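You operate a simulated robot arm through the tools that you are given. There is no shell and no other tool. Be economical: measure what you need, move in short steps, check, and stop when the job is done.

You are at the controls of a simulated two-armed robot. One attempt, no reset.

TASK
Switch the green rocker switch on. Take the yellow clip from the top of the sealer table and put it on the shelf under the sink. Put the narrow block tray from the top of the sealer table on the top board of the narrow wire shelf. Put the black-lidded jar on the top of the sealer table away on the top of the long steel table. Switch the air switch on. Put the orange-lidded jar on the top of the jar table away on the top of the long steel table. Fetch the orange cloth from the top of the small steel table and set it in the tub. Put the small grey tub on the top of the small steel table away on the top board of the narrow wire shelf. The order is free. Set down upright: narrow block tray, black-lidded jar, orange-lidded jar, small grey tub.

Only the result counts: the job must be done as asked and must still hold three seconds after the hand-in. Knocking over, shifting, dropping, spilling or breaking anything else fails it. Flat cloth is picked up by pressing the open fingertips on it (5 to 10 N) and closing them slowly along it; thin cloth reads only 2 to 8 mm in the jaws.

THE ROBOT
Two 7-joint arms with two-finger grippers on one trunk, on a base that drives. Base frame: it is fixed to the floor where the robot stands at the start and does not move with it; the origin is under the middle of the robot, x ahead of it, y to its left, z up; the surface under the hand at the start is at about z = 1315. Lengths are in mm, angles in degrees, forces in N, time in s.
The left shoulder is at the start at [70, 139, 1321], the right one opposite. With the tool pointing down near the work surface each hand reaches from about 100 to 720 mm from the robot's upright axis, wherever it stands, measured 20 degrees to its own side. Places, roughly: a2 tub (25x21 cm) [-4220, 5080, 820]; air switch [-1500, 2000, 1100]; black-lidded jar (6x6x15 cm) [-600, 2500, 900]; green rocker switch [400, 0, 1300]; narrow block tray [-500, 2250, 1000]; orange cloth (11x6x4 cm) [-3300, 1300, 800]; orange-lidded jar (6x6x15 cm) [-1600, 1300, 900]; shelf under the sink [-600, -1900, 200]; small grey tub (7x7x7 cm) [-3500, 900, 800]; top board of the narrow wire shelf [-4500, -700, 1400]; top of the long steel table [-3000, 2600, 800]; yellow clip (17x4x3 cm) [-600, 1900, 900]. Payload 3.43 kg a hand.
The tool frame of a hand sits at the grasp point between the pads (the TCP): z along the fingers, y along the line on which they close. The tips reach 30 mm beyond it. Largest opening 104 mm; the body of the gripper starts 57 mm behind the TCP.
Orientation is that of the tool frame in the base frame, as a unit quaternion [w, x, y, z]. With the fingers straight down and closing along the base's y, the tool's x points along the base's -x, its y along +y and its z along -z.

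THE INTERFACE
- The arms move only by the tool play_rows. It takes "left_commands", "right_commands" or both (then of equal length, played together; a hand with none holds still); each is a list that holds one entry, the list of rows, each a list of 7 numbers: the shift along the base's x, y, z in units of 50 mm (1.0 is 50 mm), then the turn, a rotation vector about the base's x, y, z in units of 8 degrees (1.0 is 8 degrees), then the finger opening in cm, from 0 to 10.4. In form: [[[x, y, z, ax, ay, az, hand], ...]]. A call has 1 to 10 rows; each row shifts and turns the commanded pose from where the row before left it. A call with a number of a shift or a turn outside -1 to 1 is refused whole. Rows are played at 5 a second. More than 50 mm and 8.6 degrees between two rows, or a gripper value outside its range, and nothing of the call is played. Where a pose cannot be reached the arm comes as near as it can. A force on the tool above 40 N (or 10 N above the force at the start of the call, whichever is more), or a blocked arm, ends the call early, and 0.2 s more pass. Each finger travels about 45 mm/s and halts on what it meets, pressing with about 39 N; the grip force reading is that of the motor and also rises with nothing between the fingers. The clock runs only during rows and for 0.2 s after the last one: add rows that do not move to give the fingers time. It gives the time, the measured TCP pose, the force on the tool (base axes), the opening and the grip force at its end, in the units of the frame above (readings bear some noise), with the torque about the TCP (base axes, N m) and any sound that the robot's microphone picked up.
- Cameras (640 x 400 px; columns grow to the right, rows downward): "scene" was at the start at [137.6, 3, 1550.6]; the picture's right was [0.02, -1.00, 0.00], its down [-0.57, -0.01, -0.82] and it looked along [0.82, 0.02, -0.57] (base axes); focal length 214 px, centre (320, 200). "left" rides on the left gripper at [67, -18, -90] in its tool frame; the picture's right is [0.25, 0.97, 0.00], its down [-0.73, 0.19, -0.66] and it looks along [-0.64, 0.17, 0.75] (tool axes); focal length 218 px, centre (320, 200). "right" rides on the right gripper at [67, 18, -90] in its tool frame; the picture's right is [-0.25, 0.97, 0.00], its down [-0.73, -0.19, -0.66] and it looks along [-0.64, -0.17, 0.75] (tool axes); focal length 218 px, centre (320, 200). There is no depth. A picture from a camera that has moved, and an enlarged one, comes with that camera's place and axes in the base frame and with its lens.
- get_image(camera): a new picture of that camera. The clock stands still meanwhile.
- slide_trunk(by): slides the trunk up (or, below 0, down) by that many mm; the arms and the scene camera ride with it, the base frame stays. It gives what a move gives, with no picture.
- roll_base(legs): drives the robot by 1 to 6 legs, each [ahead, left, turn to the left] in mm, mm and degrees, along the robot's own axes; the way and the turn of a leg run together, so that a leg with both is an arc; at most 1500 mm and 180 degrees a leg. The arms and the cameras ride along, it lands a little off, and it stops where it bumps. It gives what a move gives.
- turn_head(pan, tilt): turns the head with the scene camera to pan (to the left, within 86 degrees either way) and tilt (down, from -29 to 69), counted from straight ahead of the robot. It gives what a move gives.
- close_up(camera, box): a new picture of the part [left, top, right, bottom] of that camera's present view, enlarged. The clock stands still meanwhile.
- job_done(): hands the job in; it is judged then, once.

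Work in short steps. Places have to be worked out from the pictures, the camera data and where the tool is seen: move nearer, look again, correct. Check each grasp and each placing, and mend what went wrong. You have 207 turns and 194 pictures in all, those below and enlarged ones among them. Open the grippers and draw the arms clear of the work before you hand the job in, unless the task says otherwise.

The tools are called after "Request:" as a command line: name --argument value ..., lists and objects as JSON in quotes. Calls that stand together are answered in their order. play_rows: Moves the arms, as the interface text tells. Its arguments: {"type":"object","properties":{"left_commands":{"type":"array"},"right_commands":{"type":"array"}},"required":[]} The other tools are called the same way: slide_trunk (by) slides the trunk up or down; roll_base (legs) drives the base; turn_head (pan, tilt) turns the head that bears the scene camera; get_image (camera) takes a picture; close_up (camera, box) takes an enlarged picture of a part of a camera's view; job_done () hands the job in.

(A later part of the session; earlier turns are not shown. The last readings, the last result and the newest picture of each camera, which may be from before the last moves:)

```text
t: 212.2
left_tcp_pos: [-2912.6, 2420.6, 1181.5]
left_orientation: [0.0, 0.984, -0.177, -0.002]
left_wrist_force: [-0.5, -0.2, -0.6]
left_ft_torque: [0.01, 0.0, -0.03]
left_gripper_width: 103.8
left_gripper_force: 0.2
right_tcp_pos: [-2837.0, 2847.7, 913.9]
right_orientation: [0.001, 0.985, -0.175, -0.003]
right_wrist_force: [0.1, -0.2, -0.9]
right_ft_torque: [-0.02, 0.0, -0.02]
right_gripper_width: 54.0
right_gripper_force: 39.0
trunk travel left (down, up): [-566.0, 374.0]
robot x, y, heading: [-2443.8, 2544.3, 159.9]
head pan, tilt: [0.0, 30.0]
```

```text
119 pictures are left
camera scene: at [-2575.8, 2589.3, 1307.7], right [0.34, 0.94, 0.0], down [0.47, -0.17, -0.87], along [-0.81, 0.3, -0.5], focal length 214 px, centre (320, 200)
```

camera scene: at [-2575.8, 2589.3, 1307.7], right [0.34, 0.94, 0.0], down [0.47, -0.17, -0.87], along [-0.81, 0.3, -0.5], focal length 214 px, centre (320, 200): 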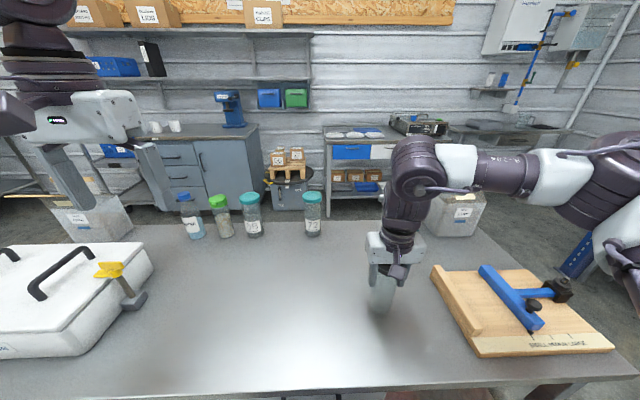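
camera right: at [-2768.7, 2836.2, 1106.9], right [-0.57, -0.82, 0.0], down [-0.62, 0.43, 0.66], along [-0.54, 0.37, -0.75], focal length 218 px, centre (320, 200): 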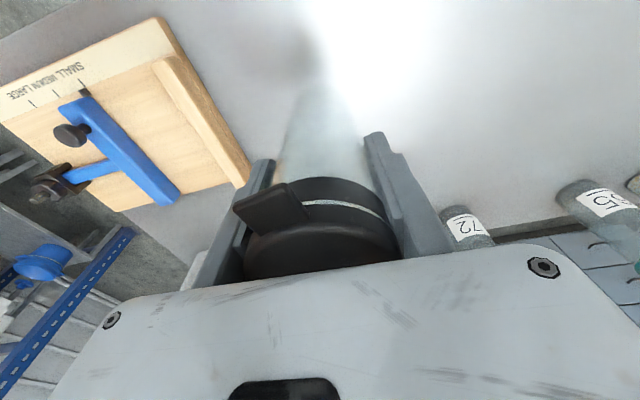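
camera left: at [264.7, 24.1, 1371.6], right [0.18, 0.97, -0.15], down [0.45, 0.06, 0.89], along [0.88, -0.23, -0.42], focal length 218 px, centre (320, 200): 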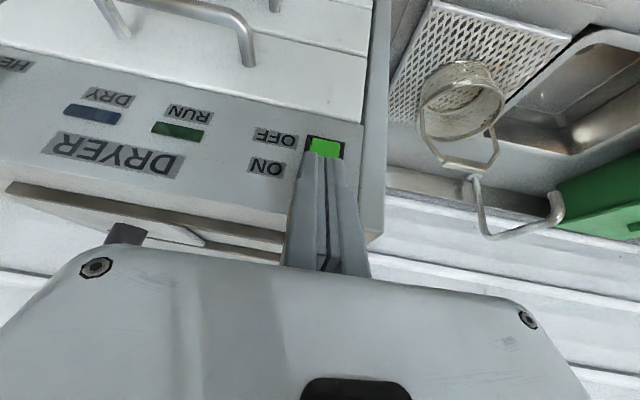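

The jar's bottom is near the surface (about z=800). I continue in small steps.

Request:
play_rows --right_commands '[[[0, 0, -0.06, 0, 0, 0, 3], [0, 0, -0.06, 0, 0, 0, 3], [0, 0, -0.06, 0, 0, 0, 3], [0, 0, -0.06, 0, 0, 0, 3], [0, 0, 0, 0, 0, 0, 3]]]'

```text
t: 213.4
left_tcp_pos: [-2913.4, 2422.3, 1181.9]
left_orientation: [0.0, 0.984, -0.177, -0.002]
left_wrist_force: [0.4, 0.8, -1.1]
left_ft_torque: [0.01, 0.04, 0.02]
left_gripper_width: 104.0
left_gripper_force: 0.0
right_tcp_pos: [-2837.1, 2848.8, 901.8]
right_orientation: [0.001, 0.985, -0.174, -0.003]
right_wrist_force: [0.7, -0.7, -1.8]
right_ft_torque: [-0.04, 0.03, 0.02]
right_gripper_width: 54.0
right_gripper_force: 38.6
trunk travel left (down, up): [-566.0, 374.0]
robot x, y, heading: [-2442.3, 2537.6, 159.8]
head pan, tilt: [0.0, 30.0]
```

Request:
play_rows --right_commands '[[[0, 0, -0.06, 0, 0, 0, 3], [0, 0, -0.06, 0, 0, 0, 3], [0, 0, -0.06, 0, 0, 0, 3], [0, 0, -0.06, 0, 0, 0, 3], [0, 0, -0.06, 0, 0, 0, 3], [0, 0, 0, 0, 0, 0, 3]]]'

Request:
close_up --camera "scene" --box '[300, 220, 460, 340]'

```text
t: 214.7
left_tcp_pos: [-2910.2, 2421.0, 1182.2]
left_orientation: [-0.002, 0.984, -0.177, -0.003]
left_wrist_force: [-0.9, 0.8, -0.3]
left_ft_torque: [0.0, -0.02, -0.04]
left_gripper_width: 103.9
left_gripper_force: 0.1
right_tcp_pos: [-2836.1, 2848.6, 892.7]
right_orientation: [0.001, 0.984, -0.175, -0.008]
right_wrist_force: [8.6, -0.4, 22.0]
right_ft_torque: [-0.08, -1.35, -0.01]
right_gripper_width: 54.4
right_gripper_force: 39.2
trunk travel left (down, up): [-566.0, 374.0]
robot x, y, heading: [-2445.0, 2539.1, 160.0]
head pan, tilt: [0.0, 30.0]
stopped in row 6 (right hand): the force on the tool passed its limit at 41 N (the readings are from after the stop); the commanded pose is now the measured one
```

```text
3.33 times, centred on (380, 280) of scene
camera zoom: at [-2573.4, 2588.1, 1308.1], right [0.35, 0.94, 0.0], down [0.47, -0.17, -0.87], along [-0.81, 0.3, -0.5], focal length 715 px, centre (120, -67)
```

zoom: 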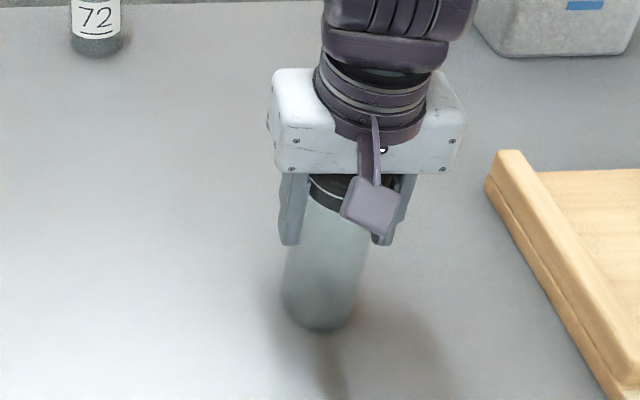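

The jar touches the table (z≈788). I ease up 2 mm to unload, open, and rise straight.

Request:
play_rows --right_commands '[[[0, 0, 0.03, 0, 0, 0, 3], [0, 0, 0, 0, 0, 0, 6.5], [0, 0, 0, 0, 0, 0, 8], [0, 0, 0, 0, 0, 0, 10.4], [0, 0, 0, 0, 0, 0, 10.4], [0, 0, 0.4, 0, 0, 0, 10.4], [0, 0, 0.8, 0, 0, 0, 10.4], [0, 0, 0.8, 0, 0, 0, 10.4], [0, 0, 0.8, 0, 0, 0, 10.4], [0, 0, 0.8, 0, 0, 0, 10.4]]]'

Request:
get_image --camera "scene"

```text
t: 216.9
left_tcp_pos: [-2912.2, 2419.6, 1181.5]
left_orientation: [-0.002, 0.984, -0.177, -0.003]
left_wrist_force: [0.2, 1.0, 0.0]
left_ft_torque: [0.04, 0.0, 0.02]
left_gripper_width: 103.8
left_gripper_force: 0.0
right_tcp_pos: [-2838.4, 2847.5, 1070.8]
right_orientation: [0.001, 0.984, -0.175, -0.008]
right_wrist_force: [-0.7, -0.5, -0.3]
right_ft_torque: [0.01, -0.01, 0.01]
right_gripper_width: 103.9
right_gripper_force: 0.1
trunk travel left (down, up): [-566.0, 374.0]
robot x, y, heading: [-2444.7, 2539.4, 159.9]
head pan, tilt: [0.0, 30.0]
```

```text
117 pictures are left
camera scene: at [-2574.9, 2587.8, 1307.8], right [0.35, 0.94, 0.0], down [0.47, -0.17, -0.87], along [-0.81, 0.3, -0.5], focal length 214 px, centre (320, 200)
```

scene: 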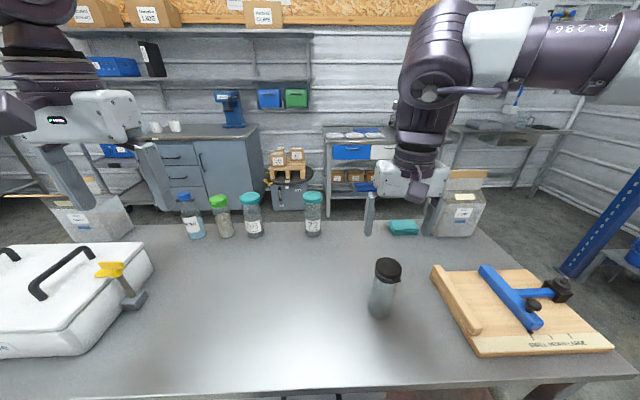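

The black-lidded jar stands upright on the long table. Next is the air switch on the white cabinet behind me, so I back up, raise the trunk and turn around.

Request:
slide_trunk --by 150

Request:
roll_base --legs '[[-180, 0, 0], [0, 0, 180]]'

Request:
get_image --camera "scene"

```text
t: 218.6
left_tcp_pos: [-2914.3, 2420.6, 1331.5]
left_orientation: [0.0, 0.984, -0.177, -0.002]
left_wrist_force: [-0.3, 0.7, -0.2]
left_ft_torque: [-0.02, 0.0, -0.03]
left_gripper_width: 103.9
left_gripper_force: 0.0
right_tcp_pos: [-2840.1, 2849.1, 1219.0]
right_orientation: [0.0, 0.985, -0.175, -0.007]
right_wrist_force: [-0.5, 0.4, 0.7]
right_ft_torque: [0.03, -0.01, -0.02]
right_gripper_width: 103.9
right_gripper_force: 0.1
trunk travel left (down, up): [-716.0, 224.0]
robot x, y, heading: [-2443.7, 2539.8, 159.8]
head pan, tilt: [0.0, 30.0]
```

```text
t: 227.3
left_tcp_pos: [-1798.7, 2559.4, 1330.9]
left_orientation: [0.002, 0.218, 0.976, 0.0]
left_wrist_force: [-0.3, 0.6, -0.6]
left_ft_torque: [-0.03, -0.03, 0.0]
left_gripper_width: 104.1
left_gripper_force: 0.1
right_tcp_pos: [-1906.2, 2138.7, 1219.9]
right_orientation: [0.007, 0.215, 0.977, 0.0]
right_wrist_force: [0.3, 0.6, 0.3]
right_ft_torque: [0.01, -0.02, 0.01]
right_gripper_width: 104.2
right_gripper_force: 0.1
trunk travel left (down, up): [-716.0, 224.0]
robot x, y, heading: [-2278.3, 2482.0, -24.7]
head pan, tilt: [0.0, 30.0]
```

```text
116 pictures are left
camera scene: at [-2149.7, 2420.8, 1457.7], right [-0.42, -0.91, 0.0], down [-0.45, 0.21, -0.87], along [0.79, -0.36, -0.5], focal length 214 px, centre (320, 200)
```

scene: 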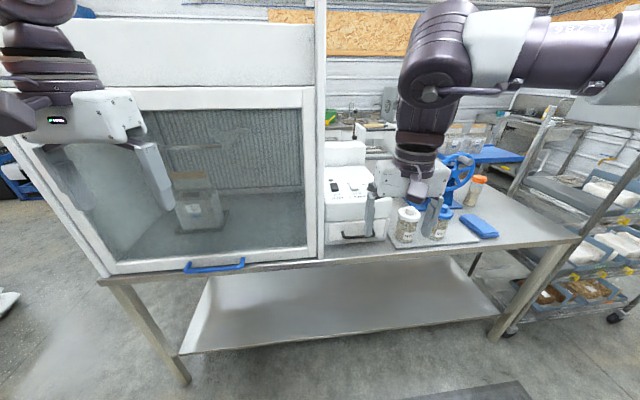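

I see a white pump box with switches beside the cabinet, and an orange-lidded jar at the right end. I zoom in on both.

Request:
close_up --camera "scene" --box '[310, 150, 406, 250]'

Request:
close_up --camera "scene" --box '[380, 150, 540, 250]'

```text
4.00 times, centred on (358, 200) of scene
camera zoom: at [-2149.7, 2420.8, 1457.7], right [-0.42, -0.91, 0.0], down [-0.45, 0.21, -0.87], along [0.79, -0.36, -0.5], focal length 858 px, centre (168, 200)
```

zoom: 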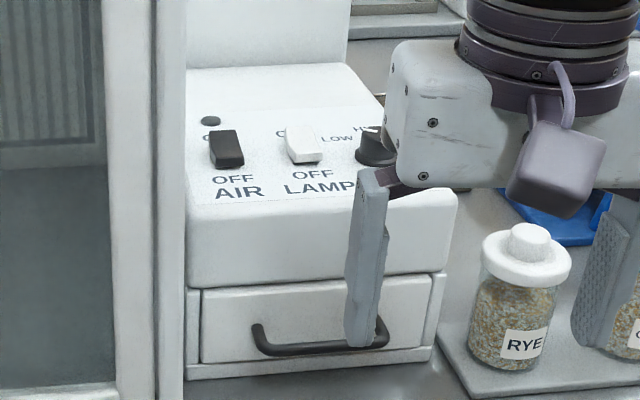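

```text
4.00 times, centred on (460, 200) of scene
camera zoom: at [-2149.7, 2420.8, 1457.7], right [-0.42, -0.91, 0.0], down [-0.45, 0.21, -0.87], along [0.79, -0.36, -0.5], focal length 858 px, centre (-240, 200)
```

zoom: 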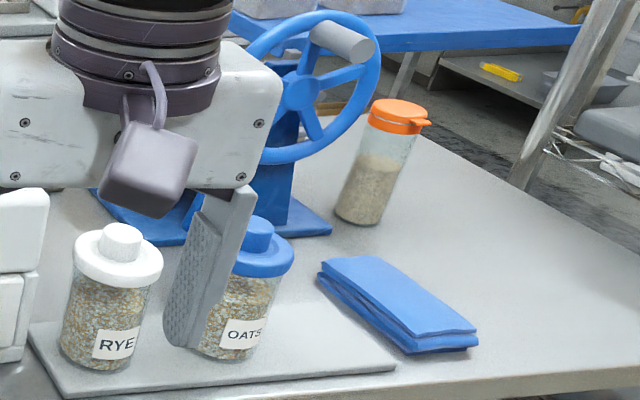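

The AIR switch is a black paddle on the pump box's top face, with OFF toward me and ON at the far side. I check it with the right wrist camera for a second sight line.

Request:
get_image --camera "right"

Request:
get_image --camera "left"

```text
113 pictures are left
camera right: at [-1959.9, 2182.7, 1307.5], right [0.64, 0.77, 0.01], down [0.57, -0.48, 0.67], along [0.52, -0.42, -0.75], focal length 218 px, centre (320, 200)
```

right: 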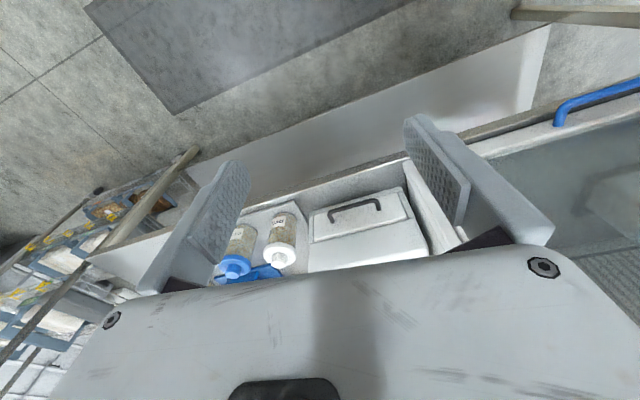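

```text
112 pictures are left
camera left: at [-1866.1, 2570.0, 1421.3], right [0.18, 0.98, 0.0], down [0.74, -0.14, 0.66], along [0.65, -0.12, -0.75], focal length 218 px, centre (320, 200)
```

left: 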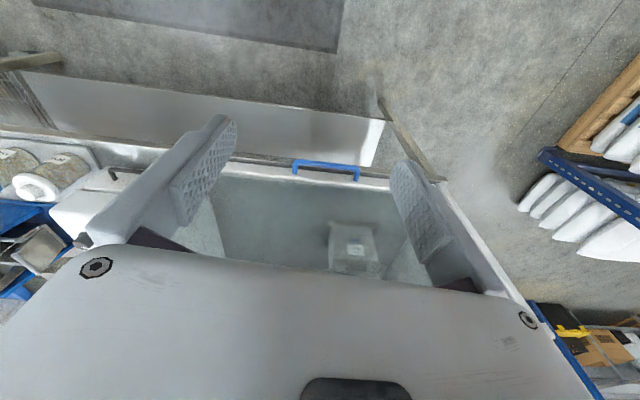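

The switch isn't in these views. I retract the left hand a bit, straighten the heading to -20° and move 200 mm closer for a better look.

Request:
play_rows --left_commands '[[[-0.7, 0.3, 0, 0, 0, 0, 10.4], [-0.7, 0.3, 0, 0, 0, 0, 10.4], [0, 0, 0, 0, 0, 0, 10.4]]]' --right_commands '[[[0, 0, 0, 0, 0, 0, 5], [0, 0, 0, 0, 0, 0, 0], [0, 0, 0, 0, 0, 0, 0]]]'

Request:
roll_base --legs '[[0, 0, 4.7], [220, 30, 0]]'

Request:
get_image --camera "scene"

Request:
get_image --camera "right"

```text
t: 228.1
left_tcp_pos: [-1863.2, 2595.2, 1326.3]
left_orientation: [-0.006, 0.21, 0.977, -0.018]
left_wrist_force: [-0.3, -0.5, -0.6]
left_ft_torque: [0.03, 0.06, -0.02]
left_gripper_width: 104.2
left_gripper_force: 0.1
right_tcp_pos: [-1904.3, 2139.8, 1219.1]
right_orientation: [0.007, 0.215, 0.976, 0.0]
right_wrist_force: [0.4, -1.0, -0.4]
right_ft_torque: [0.01, 0.01, 0.01]
right_gripper_width: 34.9
right_gripper_force: 0.8
trunk travel left (down, up): [-716.0, 224.0]
robot x, y, heading: [-2276.5, 2479.6, -24.7]
head pan, tilt: [0.0, 30.0]
```

```text
t: 230.2
left_tcp_pos: [-1662.6, 2579.9, 1330.0]
left_orientation: [0.001, 0.173, 0.985, -0.017]
left_wrist_force: [0.6, 0.2, 0.4]
left_ft_torque: [-0.02, 0.0, -0.02]
left_gripper_width: 103.9
left_gripper_force: 0.0
right_tcp_pos: [-1663.8, 2125.4, 1220.5]
right_orientation: [0.009, 0.174, 0.985, 0.001]
right_wrist_force: [0.7, -0.4, 0.2]
right_ft_torque: [0.03, -0.01, -0.01]
right_gripper_width: 0.2
right_gripper_force: 34.7
trunk travel left (down, up): [-716.0, 224.0]
robot x, y, heading: [-2060.2, 2432.1, -20.1]
head pan, tilt: [0.0, 30.0]
```

```text
111 pictures are left
camera scene: at [-1931.6, 2385.1, 1458.1], right [-0.34, -0.94, 0.0], down [-0.47, 0.17, -0.87], along [0.81, -0.3, -0.5], focal length 214 px, centre (320, 200)
```

scene: 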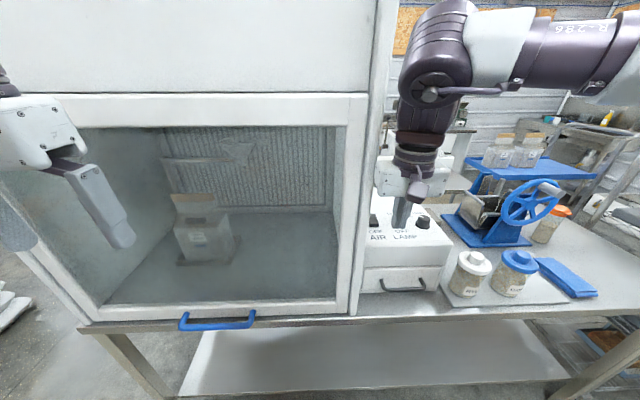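

```text
110 pictures are left
camera right: at [-1722.6, 2163.5, 1308.5], right [0.57, 0.82, 0.01], down [0.61, -0.43, 0.67], along [0.55, -0.38, -0.74], focal length 218 px, centre (320, 200)
```

right: 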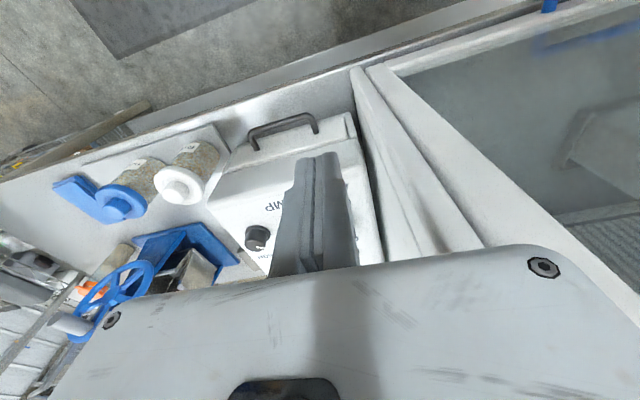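

The left hand stays well short of the glass. I zoom in on the AIR switch in the scene view.

Request:
close_up --camera "scene" --box '[345, 190, 441, 250]'

```text
6.67 times, centred on (393, 220) of scene
camera zoom: at [-1931.6, 2385.1, 1458.1], right [-0.34, -0.94, 0.0], down [-0.47, 0.17, -0.87], along [0.81, -0.3, -0.5], focal length 1430 px, centre (-167, 67)
```

zoom: 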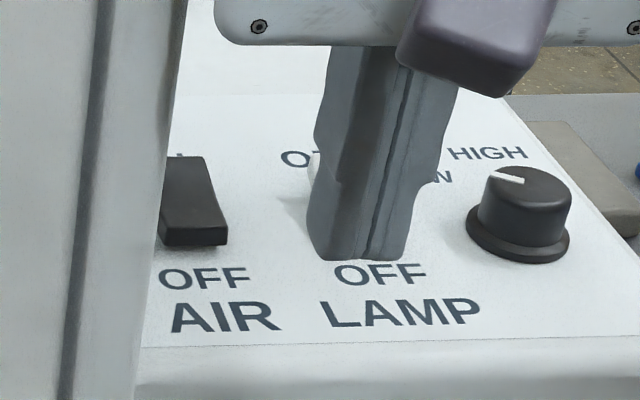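

The rocker is near (-1494,2053,1084); its far (ON) half must be pressed. The cabinet post is only ~56 mm to its left, so I back off 100 mm and yaw the hand 90° to present its narrow side.

Request:
roll_base --legs '[[-100, 0, 0]]'

Request:
play_rows --right_commands '[[[0, 0, 0, 0, 0, 1, 0], [0, 0, 0, 0, 0, 1, 0], [0, 0, 0, 0, 0, 1, 0], [0, 0, 0, 0, 0, 1, 0], [0, 0, 0, 0, 0, 1, 0], [0, 0, 0, 0, 0, 1, 0], [0, 0, 0, 0, 0, 1, 0], [0, 0, 0, 0, 0, 1, 0], [0, 0, 0, 0, 0, 1, 0], [0, 0, 0, 0, 0, 1, 0]]]'

Request:
play_rows --right_commands '[[[0, 0, 0, 0, 0, 1, 0], [0, 0, 0, 0, 0, 0.2, 0], [0, 0, 0, 0, 0, 0, 0]]]'

Request:
get_image --camera "scene"

```text
t: 231.4
left_tcp_pos: [-1748.9, 2612.7, 1328.2]
left_orientation: [-0.003, 0.174, 0.985, -0.02]
left_wrist_force: [-0.1, 0.3, 0.2]
left_ft_torque: [0.03, 0.0, 0.0]
left_gripper_width: 104.2
left_gripper_force: 0.1
right_tcp_pos: [-1751.1, 2157.5, 1218.5]
right_orientation: [0.005, 0.174, 0.985, 0.001]
right_wrist_force: [0.0, -0.9, -0.1]
right_ft_torque: [0.02, -0.01, 0.03]
right_gripper_width: 0.0
right_gripper_force: 35.0
trunk travel left (down, up): [-716.0, 224.0]
robot x, y, heading: [-2149.1, 2468.6, -20.0]
head pan, tilt: [0.0, 30.0]
```

```text
t: 233.6
left_tcp_pos: [-1751.7, 2614.0, 1328.2]
left_orientation: [-0.002, 0.172, 0.985, -0.021]
left_wrist_force: [0.1, 0.0, 0.5]
left_ft_torque: [-0.01, 0.01, 0.03]
left_gripper_width: 104.2
left_gripper_force: 0.0
right_tcp_pos: [-1754.4, 2157.7, 1220.0]
right_orientation: [0.004, -0.501, 0.866, 0.005]
right_wrist_force: [0.3, -0.2, 0.3]
right_ft_torque: [-0.01, -0.02, 0.05]
right_gripper_width: 0.0
right_gripper_force: 35.0
trunk travel left (down, up): [-716.0, 224.0]
robot x, y, heading: [-2149.3, 2469.2, -20.1]
head pan, tilt: [0.0, 30.0]
```

```text
t: 234.4
left_tcp_pos: [-1751.5, 2614.8, 1328.8]
left_orientation: [-0.001, 0.172, 0.985, -0.022]
left_wrist_force: [-0.4, 0.1, 0.0]
left_ft_torque: [0.0, -0.02, 0.03]
left_gripper_width: 104.1
left_gripper_force: 0.0
right_tcp_pos: [-1753.6, 2158.6, 1218.2]
right_orientation: [0.005, -0.57, 0.821, 0.005]
right_wrist_force: [0.1, 0.0, -0.1]
right_ft_torque: [0.02, 0.0, 0.02]
right_gripper_width: 0.2
right_gripper_force: 34.9
trunk travel left (down, up): [-716.0, 224.0]
robot x, y, heading: [-2150.5, 2463.5, -20.1]
head pan, tilt: [0.0, 30.0]
```

```text
108 pictures are left
camera scene: at [-2020.7, 2418.2, 1457.7], right [-0.34, -0.94, 0.0], down [-0.47, 0.17, -0.87], along [0.81, -0.3, -0.5], focal length 214 px, centre (320, 200)
```

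scene: 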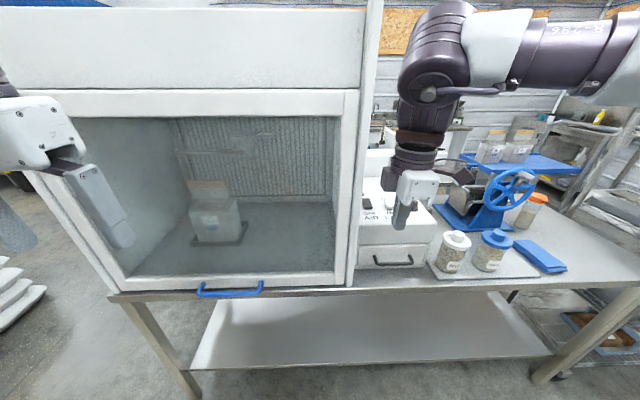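

The hand is yawed. I zoom in on the switch for a cleaner view.

Request:
close_up --camera "scene" --box '[340, 180, 436, 240]'

Request:
get_image --camera "right"

```text
6.67 times, centred on (388, 210) of scene
camera zoom: at [-2020.7, 2418.2, 1457.7], right [-0.34, -0.94, 0.0], down [-0.47, 0.17, -0.87], along [0.81, -0.3, -0.5], focal length 1430 px, centre (-133, 133)
```

zoom: 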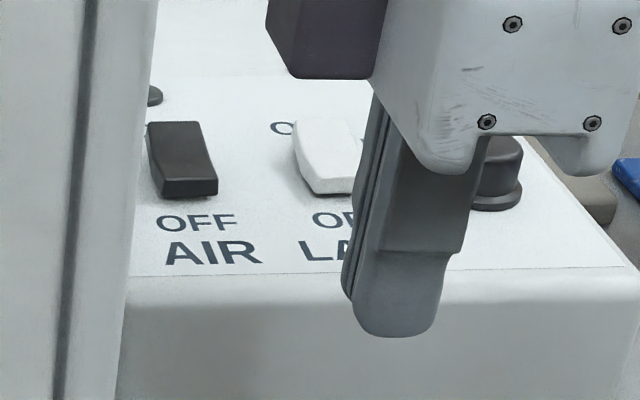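

```text
106 pictures are left
camera right: at [-1793.2, 2099.4, 1307.4], right [-0.82, 0.57, 0.01], down [0.43, 0.61, 0.67], along [0.38, 0.55, -0.75], focal length 218 px, centre (320, 200)
```

right: 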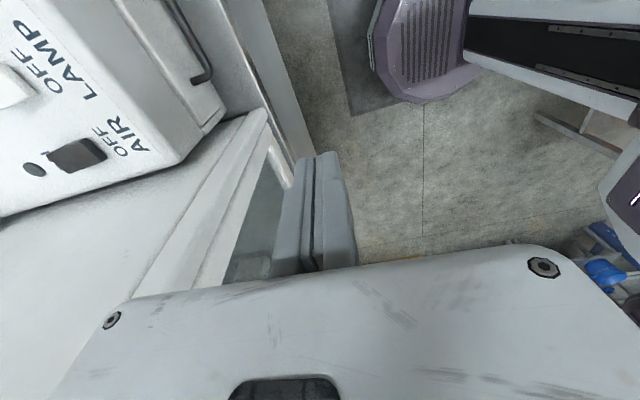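

I take an enlarged wrist view to tell whether this is a rocker or a leaning lever.

Request:
close_up --camera "right" --box '[0, 60, 160, 210]'

Request:
close_up --camera "scene" --box '[355, 190, 395, 215]'

```text
2.67 times, centred on (80, 135) of right
camera zoom: at [-1793.2, 2099.4, 1307.4], right [-0.82, 0.57, 0.01], down [0.43, 0.61, 0.67], along [0.38, 0.55, -0.75], focal length 582 px, centre (960, 373)
```

zoom: 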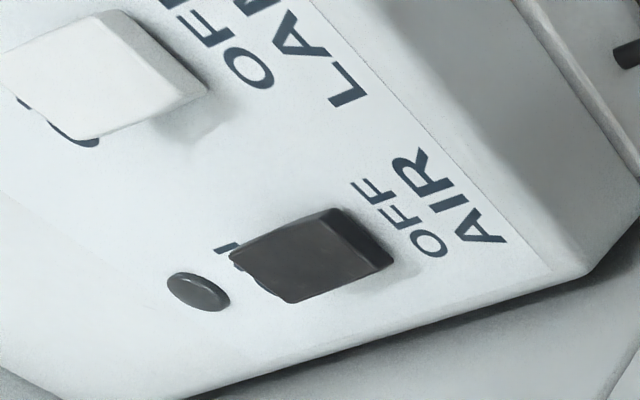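

```text
16.00 times, centred on (375, 202) of scene
camera zoom: at [-2020.7, 2418.2, 1457.7], right [-0.34, -0.94, 0.0], down [-0.47, 0.17, -0.87], along [0.81, -0.3, -0.5], focal length 3432 px, centre (-560, 160)
```

zoom: 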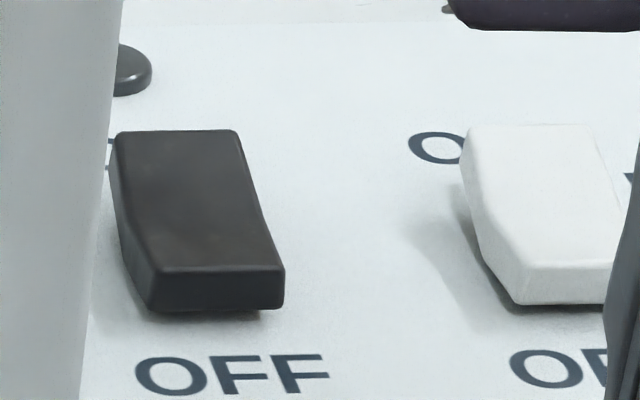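

The profile shows a concave rocker whose far (ON) half is raised, like the green one. I drive ahead 180 mm and bring the closed fingers above the far end.

Request:
roll_base --legs '[[180, -10, 0]]'

Request:
play_rows --right_commands '[[[0.6, -0.24, 0, 0, 0, 0, 0], [0.6, -0.24, 0, 0, 0, 0, 0], [0.6, -0.24, 0, 0, 0, 0, 0], [0, 0, -0.4, 0, 0, 0, 0], [0, 0, -0.4, 0, 0, 0, 0], [0, 0, 0, 0, 0, 0, 0]]]'

Request:
get_image --camera "right"

Request:
close_up --camera "scene" --box '[340, 160, 468, 240]'

```text
t: 235.9
left_tcp_pos: [-1589.5, 2543.9, 1329.6]
left_orientation: [0.0, 0.174, 0.985, -0.021]
left_wrist_force: [-0.3, 0.1, 0.1]
left_ft_torque: [0.02, -0.04, 0.0]
left_gripper_width: 103.9
left_gripper_force: 0.0
right_tcp_pos: [-1591.0, 2088.1, 1220.7]
right_orientation: [0.005, -0.57, 0.821, 0.004]
right_wrist_force: [0.6, 0.6, 0.3]
right_ft_torque: [-0.01, -0.01, 0.04]
right_gripper_width: 0.0
right_gripper_force: 35.0
trunk travel left (down, up): [-716.0, 224.0]
robot x, y, heading: [-1988.1, 2389.8, -19.9]
head pan, tilt: [0.0, 30.0]
```

```text
t: 237.3
left_tcp_pos: [-1593.2, 2526.9, 1332.0]
left_orientation: [0.001, 0.173, 0.985, -0.014]
left_wrist_force: [-0.3, 0.4, 0.5]
left_ft_torque: [0.03, -0.02, 0.02]
left_gripper_width: 103.8
left_gripper_force: 0.1
right_tcp_pos: [-1503.7, 2034.9, 1178.1]
right_orientation: [0.014, -0.566, 0.824, 0.01]
right_wrist_force: [0.2, 0.8, -0.3]
right_ft_torque: [0.0, -0.03, -0.03]
right_gripper_width: 0.0
right_gripper_force: 34.6
trunk travel left (down, up): [-716.0, 224.0]
robot x, y, heading: [-1984.4, 2394.0, -20.0]
head pan, tilt: [0.0, 30.0]
```

```text
103 pictures are left
camera right: at [-1544.4, 1975.2, 1265.2], right [-0.81, 0.58, 0.01], down [0.43, 0.59, 0.68], along [0.39, 0.56, -0.73], focal length 218 px, centre (320, 200)
```

right: 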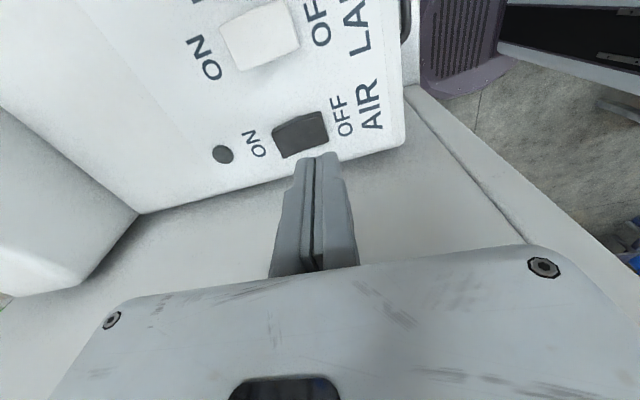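

```text
5.00 times, centred on (404, 200) of scene
camera zoom: at [-1861.9, 2330.1, 1457.9], right [-0.34, -0.94, -0.01], down [-0.46, 0.18, -0.87], along [0.82, -0.29, -0.5], focal length 1072 px, centre (-100, 200)
```

zoom: 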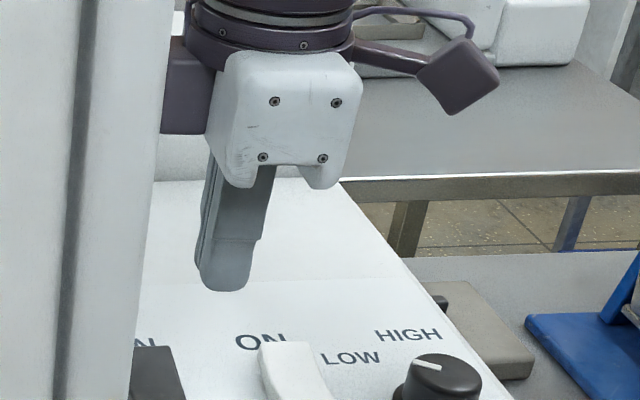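

The body has been pushed ~17 mm sideways, so the wrist is likely pressing on the cabinet post. I move the hand 35 mm to the right at once and check.

Request:
play_rows --right_commands '[[[-0.24, -0.66, 0.1, 0, 0, 0, 0], [0, 0, 0, 0, 0, 0, 0]]]'

Request:
get_image --camera "scene"

```text
t: 237.9
left_tcp_pos: [-1585.2, 2542.2, 1328.6]
left_orientation: [-0.001, 0.173, 0.985, -0.02]
left_wrist_force: [0.2, 0.2, -0.2]
left_ft_torque: [0.03, -0.03, -0.01]
left_gripper_width: 103.9
left_gripper_force: 0.1
right_tcp_pos: [-1507.2, 2017.6, 1181.6]
right_orientation: [0.005, -0.571, 0.821, 0.007]
right_wrist_force: [0.1, -0.3, -0.5]
right_ft_torque: [0.03, -0.01, 0.02]
right_gripper_width: 0.2
right_gripper_force: 34.5
trunk travel left (down, up): [-716.0, 224.0]
robot x, y, heading: [-1985.4, 2394.8, -20.0]
head pan, tilt: [0.0, 30.0]
```

```text
101 pictures are left
camera scene: at [-1854.0, 2344.8, 1457.5], right [-0.34, -0.94, 0.0], down [-0.47, 0.17, -0.87], along [0.81, -0.3, -0.5], focal length 214 px, centre (320, 200)
```

scene: 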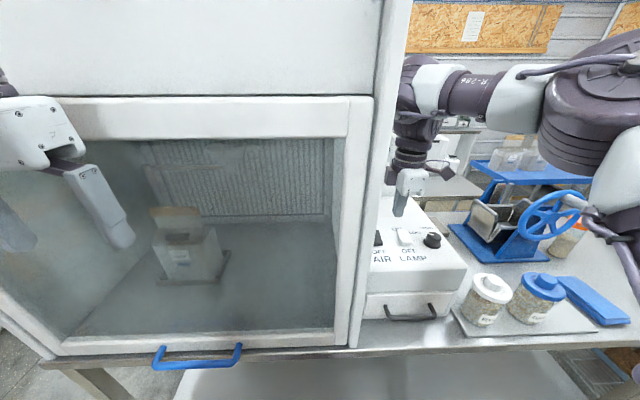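

Contact released and the view is back to normal. I tilt the hand 24° so the fingertips point left while the wrist stays right of the post, then come over the switch.

Request:
play_rows --right_commands '[[[0, 0, 0, 0.94, -0.342, 0, 0], [0, 0, 0, 0.94, -0.342, 0, 0], [0, 0, 0, 0.94, -0.342, 0, 0], [0.21, 0.2, 0, 0, 0, 0, 0], [0.21, 0.26, -0.3, 0, 0, 0, 0], [0, 0, -0.3, 0, 0, 0, 0], [0, 0, 0, 0, 0, 0, 0]]]'

Request:
get_image --camera "right"

Request:
get_image --camera "scene"

```text
t: 239.5
left_tcp_pos: [-1585.5, 2543.3, 1329.0]
left_orientation: [0.0, 0.174, 0.985, -0.02]
left_wrist_force: [0.0, 0.3, 0.3]
left_ft_torque: [-0.03, -0.03, -0.01]
left_gripper_width: 103.9
left_gripper_force: 0.0
right_tcp_pos: [-1488.9, 2039.3, 1154.6]
right_orientation: [0.174, -0.557, 0.803, 0.125]
right_wrist_force: [0.3, -0.5, -0.2]
right_ft_torque: [-0.01, -0.02, 0.0]
right_gripper_width: 0.0
right_gripper_force: 34.1
trunk travel left (down, up): [-716.0, 224.0]
robot x, y, heading: [-1985.1, 2395.8, -19.9]
head pan, tilt: [0.0, 30.0]
```

```text
100 pictures are left
camera right: at [-1538.8, 1953.2, 1207.5], right [-0.83, 0.55, 0.11], down [0.32, 0.29, 0.9], along [0.46, 0.78, -0.42], focal length 218 px, centre (320, 200)
```

right: 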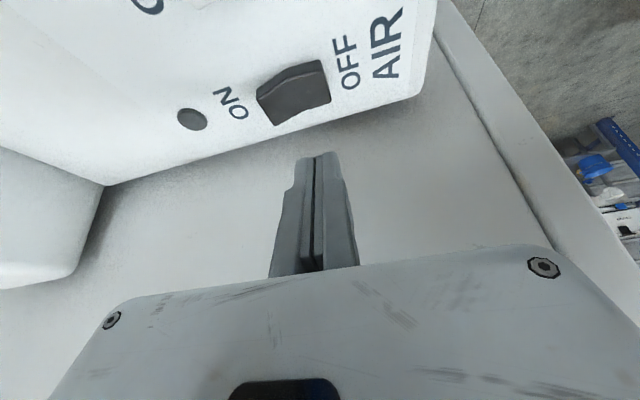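

```text
99 pictures are left
camera scene: at [-1854.3, 2347.2, 1457.8], right [-0.34, -0.94, 0.0], down [-0.47, 0.17, -0.87], along [0.81, -0.3, -0.5], focal length 214 px, centre (320, 200)
```

scene: 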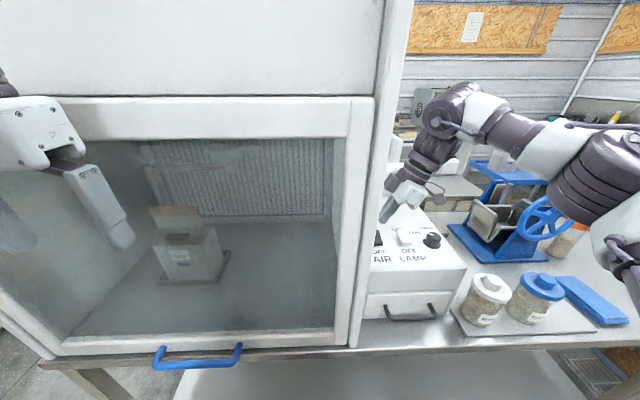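

The fingertips are about 17 mm short of the far half. I shift ahead, lower to just above, and check.

Request:
play_rows --right_commands '[[[0.36, 0, 0, 0, 0, 0, 0], [0, 0, -0.2, 0, 0, 0, 0], [0, 0, -0.16, 0, 0, 0, 0], [0, 0, 0, 0, 0, 0, 0]]]'

Request:
close_up --camera "right" --box '[200, 50, 420, 200]'

```text
t: 240.5
left_tcp_pos: [-1584.2, 2542.1, 1328.3]
left_orientation: [-0.001, 0.174, 0.985, -0.021]
left_wrist_force: [-1.1, -0.1, -0.6]
left_ft_torque: [0.0, -0.01, 0.03]
left_gripper_width: 104.1
left_gripper_force: 0.1
right_tcp_pos: [-1470.7, 2038.9, 1136.7]
right_orientation: [0.174, -0.557, 0.802, 0.125]
right_wrist_force: [-0.5, 0.0, 0.0]
right_ft_torque: [-0.02, 0.02, 0.01]
right_gripper_width: 0.1
right_gripper_force: 34.9
trunk travel left (down, up): [-716.0, 224.0]
robot x, y, heading: [-1986.0, 2392.2, -19.9]
head pan, tilt: [0.0, 30.0]
```

```text
2.67 times, centred on (310, 125) of right
camera zoom: at [-1520.5, 1952.7, 1189.3], right [-0.83, 0.55, 0.11], down [0.32, 0.29, 0.9], along [0.46, 0.78, -0.42], focal length 582 px, centre (347, 400)
```

zoom: 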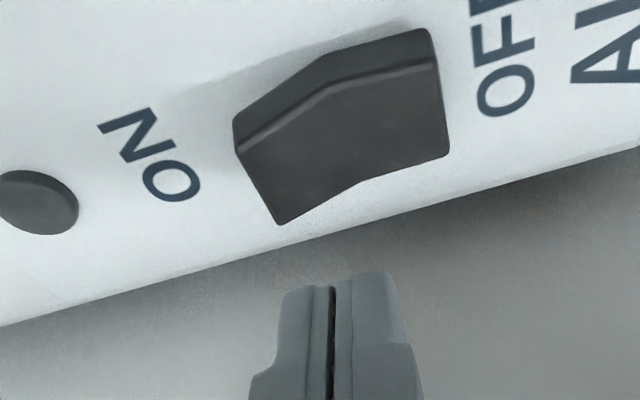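

Now clearly the far (ON) half is raised, and the fingertip will land on it. I press down in small steps.

Request:
play_rows --right_commands '[[[0, 0, -0.1, 0, 0, 0, 0], [0, 0, -0.1, 0, 0, 0, 0], [0, 0, -0.1, 0, 0, 0, 0], [0, 0, -0.1, 0, 0, 0, 0], [0, 0, -0.1, 0, 0, 0, 0], [0, 0, -0.1, 0, 0, 0, 0]]]'

Request:
close_up --camera "right" --box '[200, 50, 420, 200]'

```text
t: 241.9
left_tcp_pos: [-1584.1, 2541.5, 1329.4]
left_orientation: [-0.001, 0.174, 0.985, -0.021]
left_wrist_force: [-0.1, 0.3, 0.2]
left_ft_torque: [-0.01, -0.01, 0.0]
left_gripper_width: 103.8
left_gripper_force: 0.0
right_tcp_pos: [-1470.8, 2040.0, 1105.9]
right_orientation: [0.175, -0.557, 0.802, 0.125]
right_wrist_force: [-0.5, 0.4, 0.0]
right_ft_torque: [-0.03, -0.03, -0.03]
right_gripper_width: 0.0
right_gripper_force: 34.6
trunk travel left (down, up): [-716.0, 224.0]
robot x, y, heading: [-1987.5, 2395.5, -20.2]
head pan, tilt: [0.0, 30.0]
```

```text
2.67 times, centred on (310, 125) of right
camera zoom: at [-1520.3, 1952.5, 1158.6], right [-0.83, 0.55, 0.11], down [0.32, 0.29, 0.9], along [0.46, 0.78, -0.42], focal length 582 px, centre (347, 400)
```

zoom: 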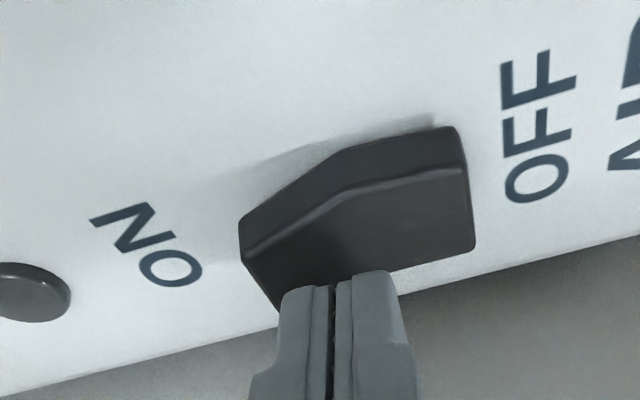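

Not in contact yet: the panel is lower than I judged. I shift 9 mm further ahead and continue down.

Request:
play_rows --right_commands '[[[0.17, -0.06, 0, 0, 0, 0, 0], [0, 0, -0.1, 0, 0, 0, 0], [0, 0, -0.1, 0, 0, 0, 0], [0, 0, -0.1, 0, 0, 0, 0], [0, 0, -0.1, 0, 0, 0, 0], [0, 0, -0.1, 0, 0, 0, 0]]]'

Request:
close_up --camera "right" --box '[200, 50, 420, 200]'

```text
t: 243.0
left_tcp_pos: [-1587.2, 2542.7, 1329.9]
left_orientation: [-0.001, 0.174, 0.985, -0.021]
left_wrist_force: [0.0, -0.5, 0.4]
left_ft_torque: [-0.01, 0.01, 0.0]
left_gripper_width: 104.1
left_gripper_force: 0.1
right_tcp_pos: [-1460.9, 2037.4, 1099.1]
right_orientation: [0.183, -0.556, 0.802, 0.121]
right_wrist_force: [-6.3, -0.9, 12.8]
right_ft_torque: [0.02, 0.2, 0.04]
right_gripper_width: 0.3
right_gripper_force: 35.6
trunk travel left (down, up): [-716.0, 224.0]
robot x, y, heading: [-1985.8, 2389.0, -20.0]
head pan, tilt: [0.0, 30.0]
stopped in row 5 (right hand): the force on the tool passed its limit at 45 N (the readings are from after the stop); the commanded pose is now the measured one
```

```text
2.67 times, centred on (310, 125) of right
camera zoom: at [-1512.8, 1950.0, 1150.0], right [-0.83, 0.55, 0.1], down [0.3, 0.29, 0.91], along [0.47, 0.78, -0.41], focal length 582 px, centre (347, 400)
```

zoom: 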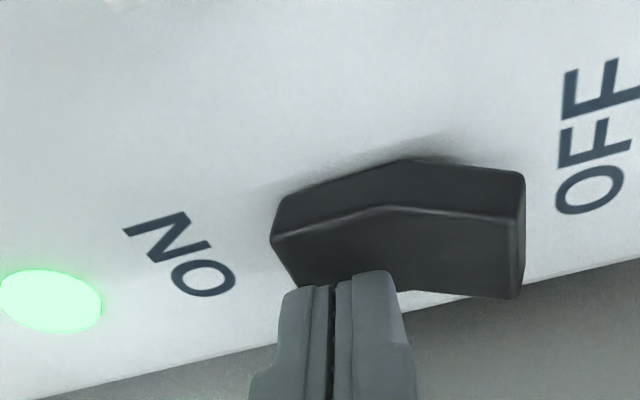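

The pilot lamp lit green and the rocker tipped over. I lift off and check that it stays on.

Request:
play_rows --right_commands '[[[0, 0, 0.3, 0, 0, 0, 0], [0, 0, 0.5, 0, 0, 0, 0], [-0.1, -0.3, 0.6, 0, 0, 0, 0], [0, 0, 0, 0, 0, 0, 0]]]'

Request:
get_image --camera "right"

```text
t: 244.0
left_tcp_pos: [-1585.5, 2541.8, 1329.1]
left_orientation: [-0.002, 0.174, 0.985, -0.021]
left_wrist_force: [-0.8, -0.7, 0.6]
left_ft_torque: [0.03, 0.0, 0.03]
left_gripper_width: 104.1
left_gripper_force: 0.2
right_tcp_pos: [-1464.6, 2020.8, 1166.5]
right_orientation: [0.182, -0.556, 0.802, 0.122]
right_wrist_force: [-0.1, 0.1, 0.6]
right_ft_torque: [0.02, 0.02, -0.01]
right_gripper_width: 0.1
right_gripper_force: 34.9
trunk travel left (down, up): [-716.0, 224.0]
robot x, y, heading: [-1989.9, 2392.0, -20.2]
head pan, tilt: [0.0, 30.0]
```

```text
95 pictures are left
camera right: at [-1515.7, 1933.2, 1217.4], right [-0.83, 0.55, 0.1], down [0.31, 0.29, 0.91], along [0.47, 0.78, -0.41], focal length 218 px, centre (320, 200)
```

right: 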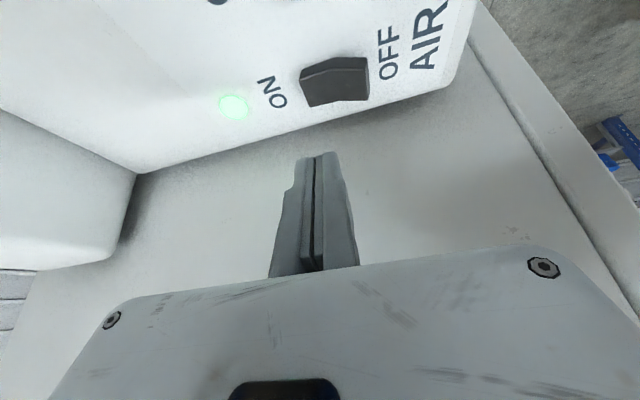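

AIR stays on. I raise and untilt the hand, back off 350 mm, and then restore its neutral yaw.

Request:
play_rows --right_commands '[[[0, -0.3, 0.7, 0, 0, 0, 0], [0, -0.3, 0.3, -0.94, 0.342, 0, 0], [0, 0, 0, -0.94, 0.342, 0, 0], [0, 0, 0, -0.94, 0.342, 0, 0], [0, 0, 0, 0, 0, 0, 0]]]'

Request:
roll_base --legs '[[-350, 0, 0]]'

Request:
play_rows --right_commands '[[[0, 0, 0, 0, 0, -1, 3], [0, 0, 0, 0, 0, -1, 6], [0, 0, 0, 0, 0, -1, 10.4], [0, 0, 0, 0, 0, -1, 10.4], [0, 0, 0, 0, 0, -1, 10.4], [0, 0, 0, 0, 0, -1, 10.4], [0, 0, 0, 0, 0, -1, 10.4], [0, 0, 0, 0, 0, -1, 10.4], [0, 0, 0, 0, 0, -1, 10.4], [0, 0, 0, 0, 0, -1, 10.4]]]'

Request:
roll_base --legs '[[0, -740, 0]]'

Request:
get_image --camera "scene"

```text
t: 245.2
left_tcp_pos: [-1591.8, 2531.5, 1330.7]
left_orientation: [0.001, 0.175, 0.984, -0.018]
left_wrist_force: [-0.3, -1.0, 0.8]
left_ft_torque: [0.03, 0.02, -0.03]
left_gripper_width: 103.9
left_gripper_force: 0.0
right_tcp_pos: [-1487.8, 2011.1, 1213.3]
right_orientation: [0.016, -0.569, 0.822, 0.004]
right_wrist_force: [0.1, 0.0, -0.3]
right_ft_torque: [0.01, -0.02, 0.0]
right_gripper_width: 0.3
right_gripper_force: 34.6
right hand out of reach, approached as far as the arm can: row 3
trunk travel left (down, up): [-716.0, 224.0]
robot x, y, heading: [-1982.9, 2396.0, -20.4]
head pan, tilt: [0.0, 30.0]
```

```text
t: 246.3
left_tcp_pos: [-1629.8, 2550.6, 1328.8]
left_orientation: [-0.001, 0.178, 0.984, -0.02]
left_wrist_force: [0.5, -0.2, 0.0]
left_ft_torque: [-0.03, -0.02, -0.01]
left_gripper_width: 104.3
left_gripper_force: 0.0
right_tcp_pos: [-1531.0, 2023.6, 1211.3]
right_orientation: [0.015, -0.563, 0.827, 0.005]
right_wrist_force: [-0.3, -0.9, -0.7]
right_ft_torque: [-0.01, -0.01, -0.02]
right_gripper_width: 0.2
right_gripper_force: 34.3
trunk travel left (down, up): [-716.0, 224.0]
robot x, y, heading: [-2030.5, 2410.6, -20.7]
head pan, tilt: [0.0, 30.0]
stopped in leg 1: the robot was blocked; the commanded pose is now the measured one
```

```text
t: 248.5
left_tcp_pos: [-1627.8, 2543.6, 1329.9]
left_orientation: [-0.002, 0.178, 0.984, -0.017]
left_wrist_force: [0.5, 0.3, 0.9]
left_ft_torque: [0.02, -0.02, 0.02]
left_gripper_width: 104.0
left_gripper_force: 0.1
right_tcp_pos: [-1527.5, 2019.4, 1209.3]
right_orientation: [0.012, 0.1, 0.995, 0.001]
right_wrist_force: [0.7, -0.3, 0.4]
right_ft_torque: [-0.01, 0.02, 0.0]
right_gripper_width: 103.9
right_gripper_force: 0.1
trunk travel left (down, up): [-716.0, 224.0]
robot x, y, heading: [-2029.8, 2409.8, -20.7]
head pan, tilt: [0.0, 30.0]
```

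```text
t: 252.5
left_tcp_pos: [-1886.6, 1865.6, 1329.8]
left_orientation: [-0.001, 0.174, 0.985, -0.021]
left_wrist_force: [-0.8, 0.6, -0.1]
left_ft_torque: [-0.01, -0.02, 0.0]
left_gripper_width: 103.8
left_gripper_force: 0.1
right_tcp_pos: [-1781.9, 1343.4, 1211.4]
right_orientation: [0.011, 0.092, 0.996, -0.005]
right_wrist_force: [0.1, -0.1, -0.5]
right_ft_torque: [-0.02, -0.02, 0.02]
right_gripper_width: 103.8
right_gripper_force: 0.0
trunk travel left (down, up): [-716.0, 224.0]
robot x, y, heading: [-2286.1, 1716.0, -20.2]
head pan, tilt: [0.0, 30.0]
```

```text
94 pictures are left
camera scene: at [-2156.0, 1669.7, 1457.7], right [-0.34, -0.94, 0.0], down [-0.47, 0.17, -0.87], along [0.81, -0.3, -0.5], focal length 214 px, centre (320, 200)
```

scene: 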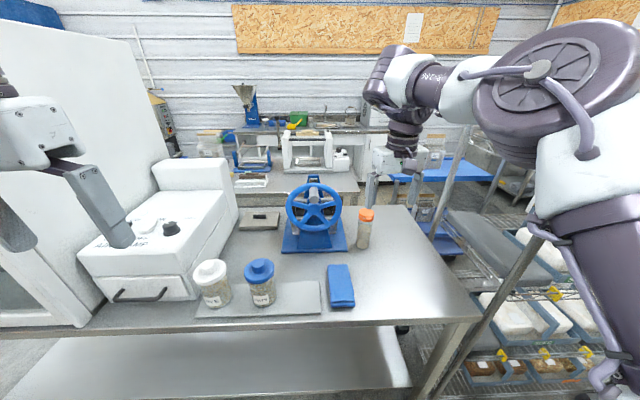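

The base was briefly blocked while backing off (probably the wrist against the post), but it is free now and the table items all stand. The orange-lidded jar is at about (-1600,1287). I drive ahead 190 mm to bring the right hand above it.

Request:
roll_base --legs '[[190, 0, 0]]'

Request:
play_rows --right_commands '[[[0, 0, 0, 0, 0, -1, 8], [0, 0, 0, 0, 0, -0.2, 8]]]'

Request:
get_image --camera "right"

Request:
get_image --camera "scene"

```text
t: 254.0
left_tcp_pos: [-1712.9, 1803.5, 1330.5]
left_orientation: [0.0, 0.171, 0.985, -0.022]
left_wrist_force: [-0.6, 0.6, 0.5]
left_ft_torque: [-0.02, -0.01, 0.01]
left_gripper_width: 104.0
left_gripper_force: 0.1
right_tcp_pos: [-1606.3, 1280.2, 1213.9]
right_orientation: [0.012, 0.092, 0.996, -0.005]
right_wrist_force: [-0.9, -0.3, 0.2]
right_ft_torque: [-0.01, -0.05, 0.03]
right_gripper_width: 104.3
right_gripper_force: 0.0
trunk travel left (down, up): [-716.0, 224.0]
robot x, y, heading: [-2111.1, 1649.1, -20.1]
head pan, tilt: [0.0, 30.0]
```

```text
t: 254.6
left_tcp_pos: [-1710.6, 1801.7, 1329.0]
left_orientation: [-0.002, 0.172, 0.985, -0.022]
left_wrist_force: [0.1, -0.5, 0.8]
left_ft_torque: [0.01, 0.03, -0.01]
left_gripper_width: 103.8
left_gripper_force: 0.0
right_tcp_pos: [-1603.1, 1281.1, 1211.2]
right_orientation: [0.011, 0.174, 0.985, -0.006]
right_wrist_force: [-0.3, -0.9, -0.1]
right_ft_torque: [-0.04, -0.03, -0.02]
right_gripper_width: 80.1
right_gripper_force: 0.0
trunk travel left (down, up): [-716.0, 224.0]
robot x, y, heading: [-2107.3, 1650.0, -20.2]
head pan, tilt: [0.0, 30.0]
```

```text
93 pictures are left
camera right: at [-1662.5, 1321.1, 1298.8], right [0.57, 0.82, 0.0], down [0.61, -0.42, 0.68], along [0.55, -0.39, -0.74], focal length 218 px, centre (320, 200)
```

right: 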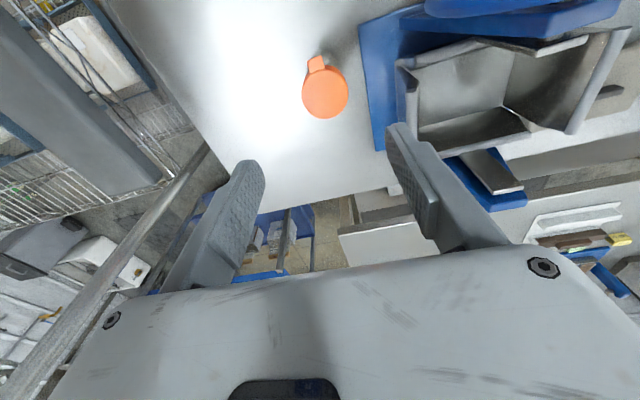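

```text
92 pictures are left
camera scene: at [-1979.7, 1604.8, 1457.9], right [-0.34, -0.94, 0.0], down [-0.47, 0.17, -0.87], along [0.81, -0.3, -0.5], focal length 214 px, centre (320, 200)
```

scene: 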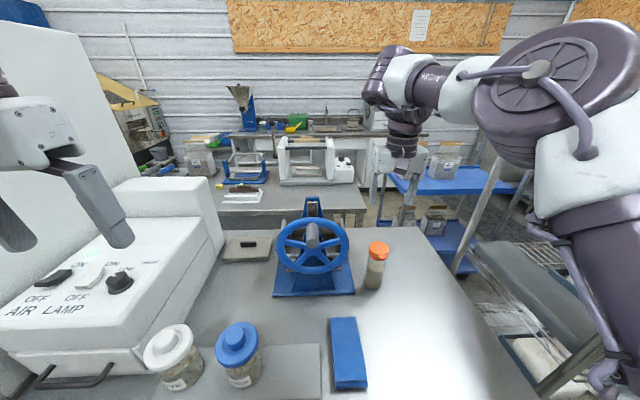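

AIR's lamp is still lit, and the jar's lid lies directly below the hand. I descend around it.

Request:
play_rows --right_commands '[[[0.1, 0, -0.9, 0, 0, 0, 8.6], [0, 0, -0.9, 0, 0, 0, 8.6], [0, 0, -0.9, 0, 0, 0, 8.6], [0, 0, -0.9, 0, 0, 0, 8.6], [0, 0, -0.4, 0, 0, 0, 8.6], [0, 0, 0, 0, 0, 0, 8.6]]]'

Request:
get_image --camera "right"

```text
t: 256.0
left_tcp_pos: [-1710.4, 1802.1, 1328.8]
left_orientation: [-0.001, 0.172, 0.985, -0.021]
left_wrist_force: [0.2, 0.1, 0.7]
left_ft_torque: [0.01, 0.03, -0.01]
left_gripper_width: 104.1
left_gripper_force: 0.0
right_tcp_pos: [-1597.9, 1281.0, 1011.9]
right_orientation: [0.011, 0.174, 0.985, -0.007]
right_wrist_force: [-1.4, -0.4, -0.9]
right_ft_torque: [0.02, 0.0, 0.01]
right_gripper_width: 86.2
right_gripper_force: 0.0
trunk travel left (down, up): [-716.0, 224.0]
robot x, y, heading: [-2108.1, 1650.5, -20.0]
head pan, tilt: [0.0, 30.0]
```

```text
91 pictures are left
camera right: at [-1656.0, 1321.2, 1099.1], right [0.57, 0.82, 0.0], down [0.61, -0.42, 0.68], along [0.55, -0.39, -0.74], focal length 218 px, centre (320, 200)
```

right: 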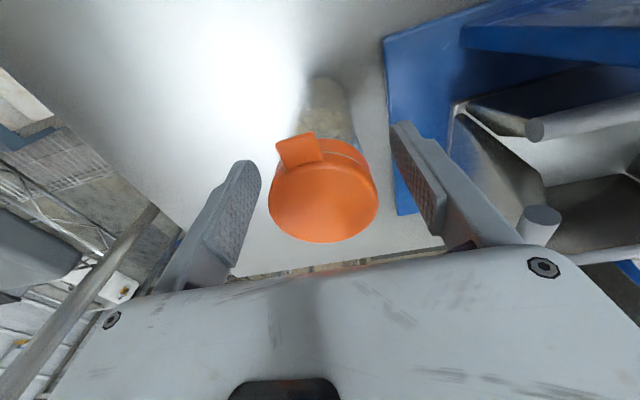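

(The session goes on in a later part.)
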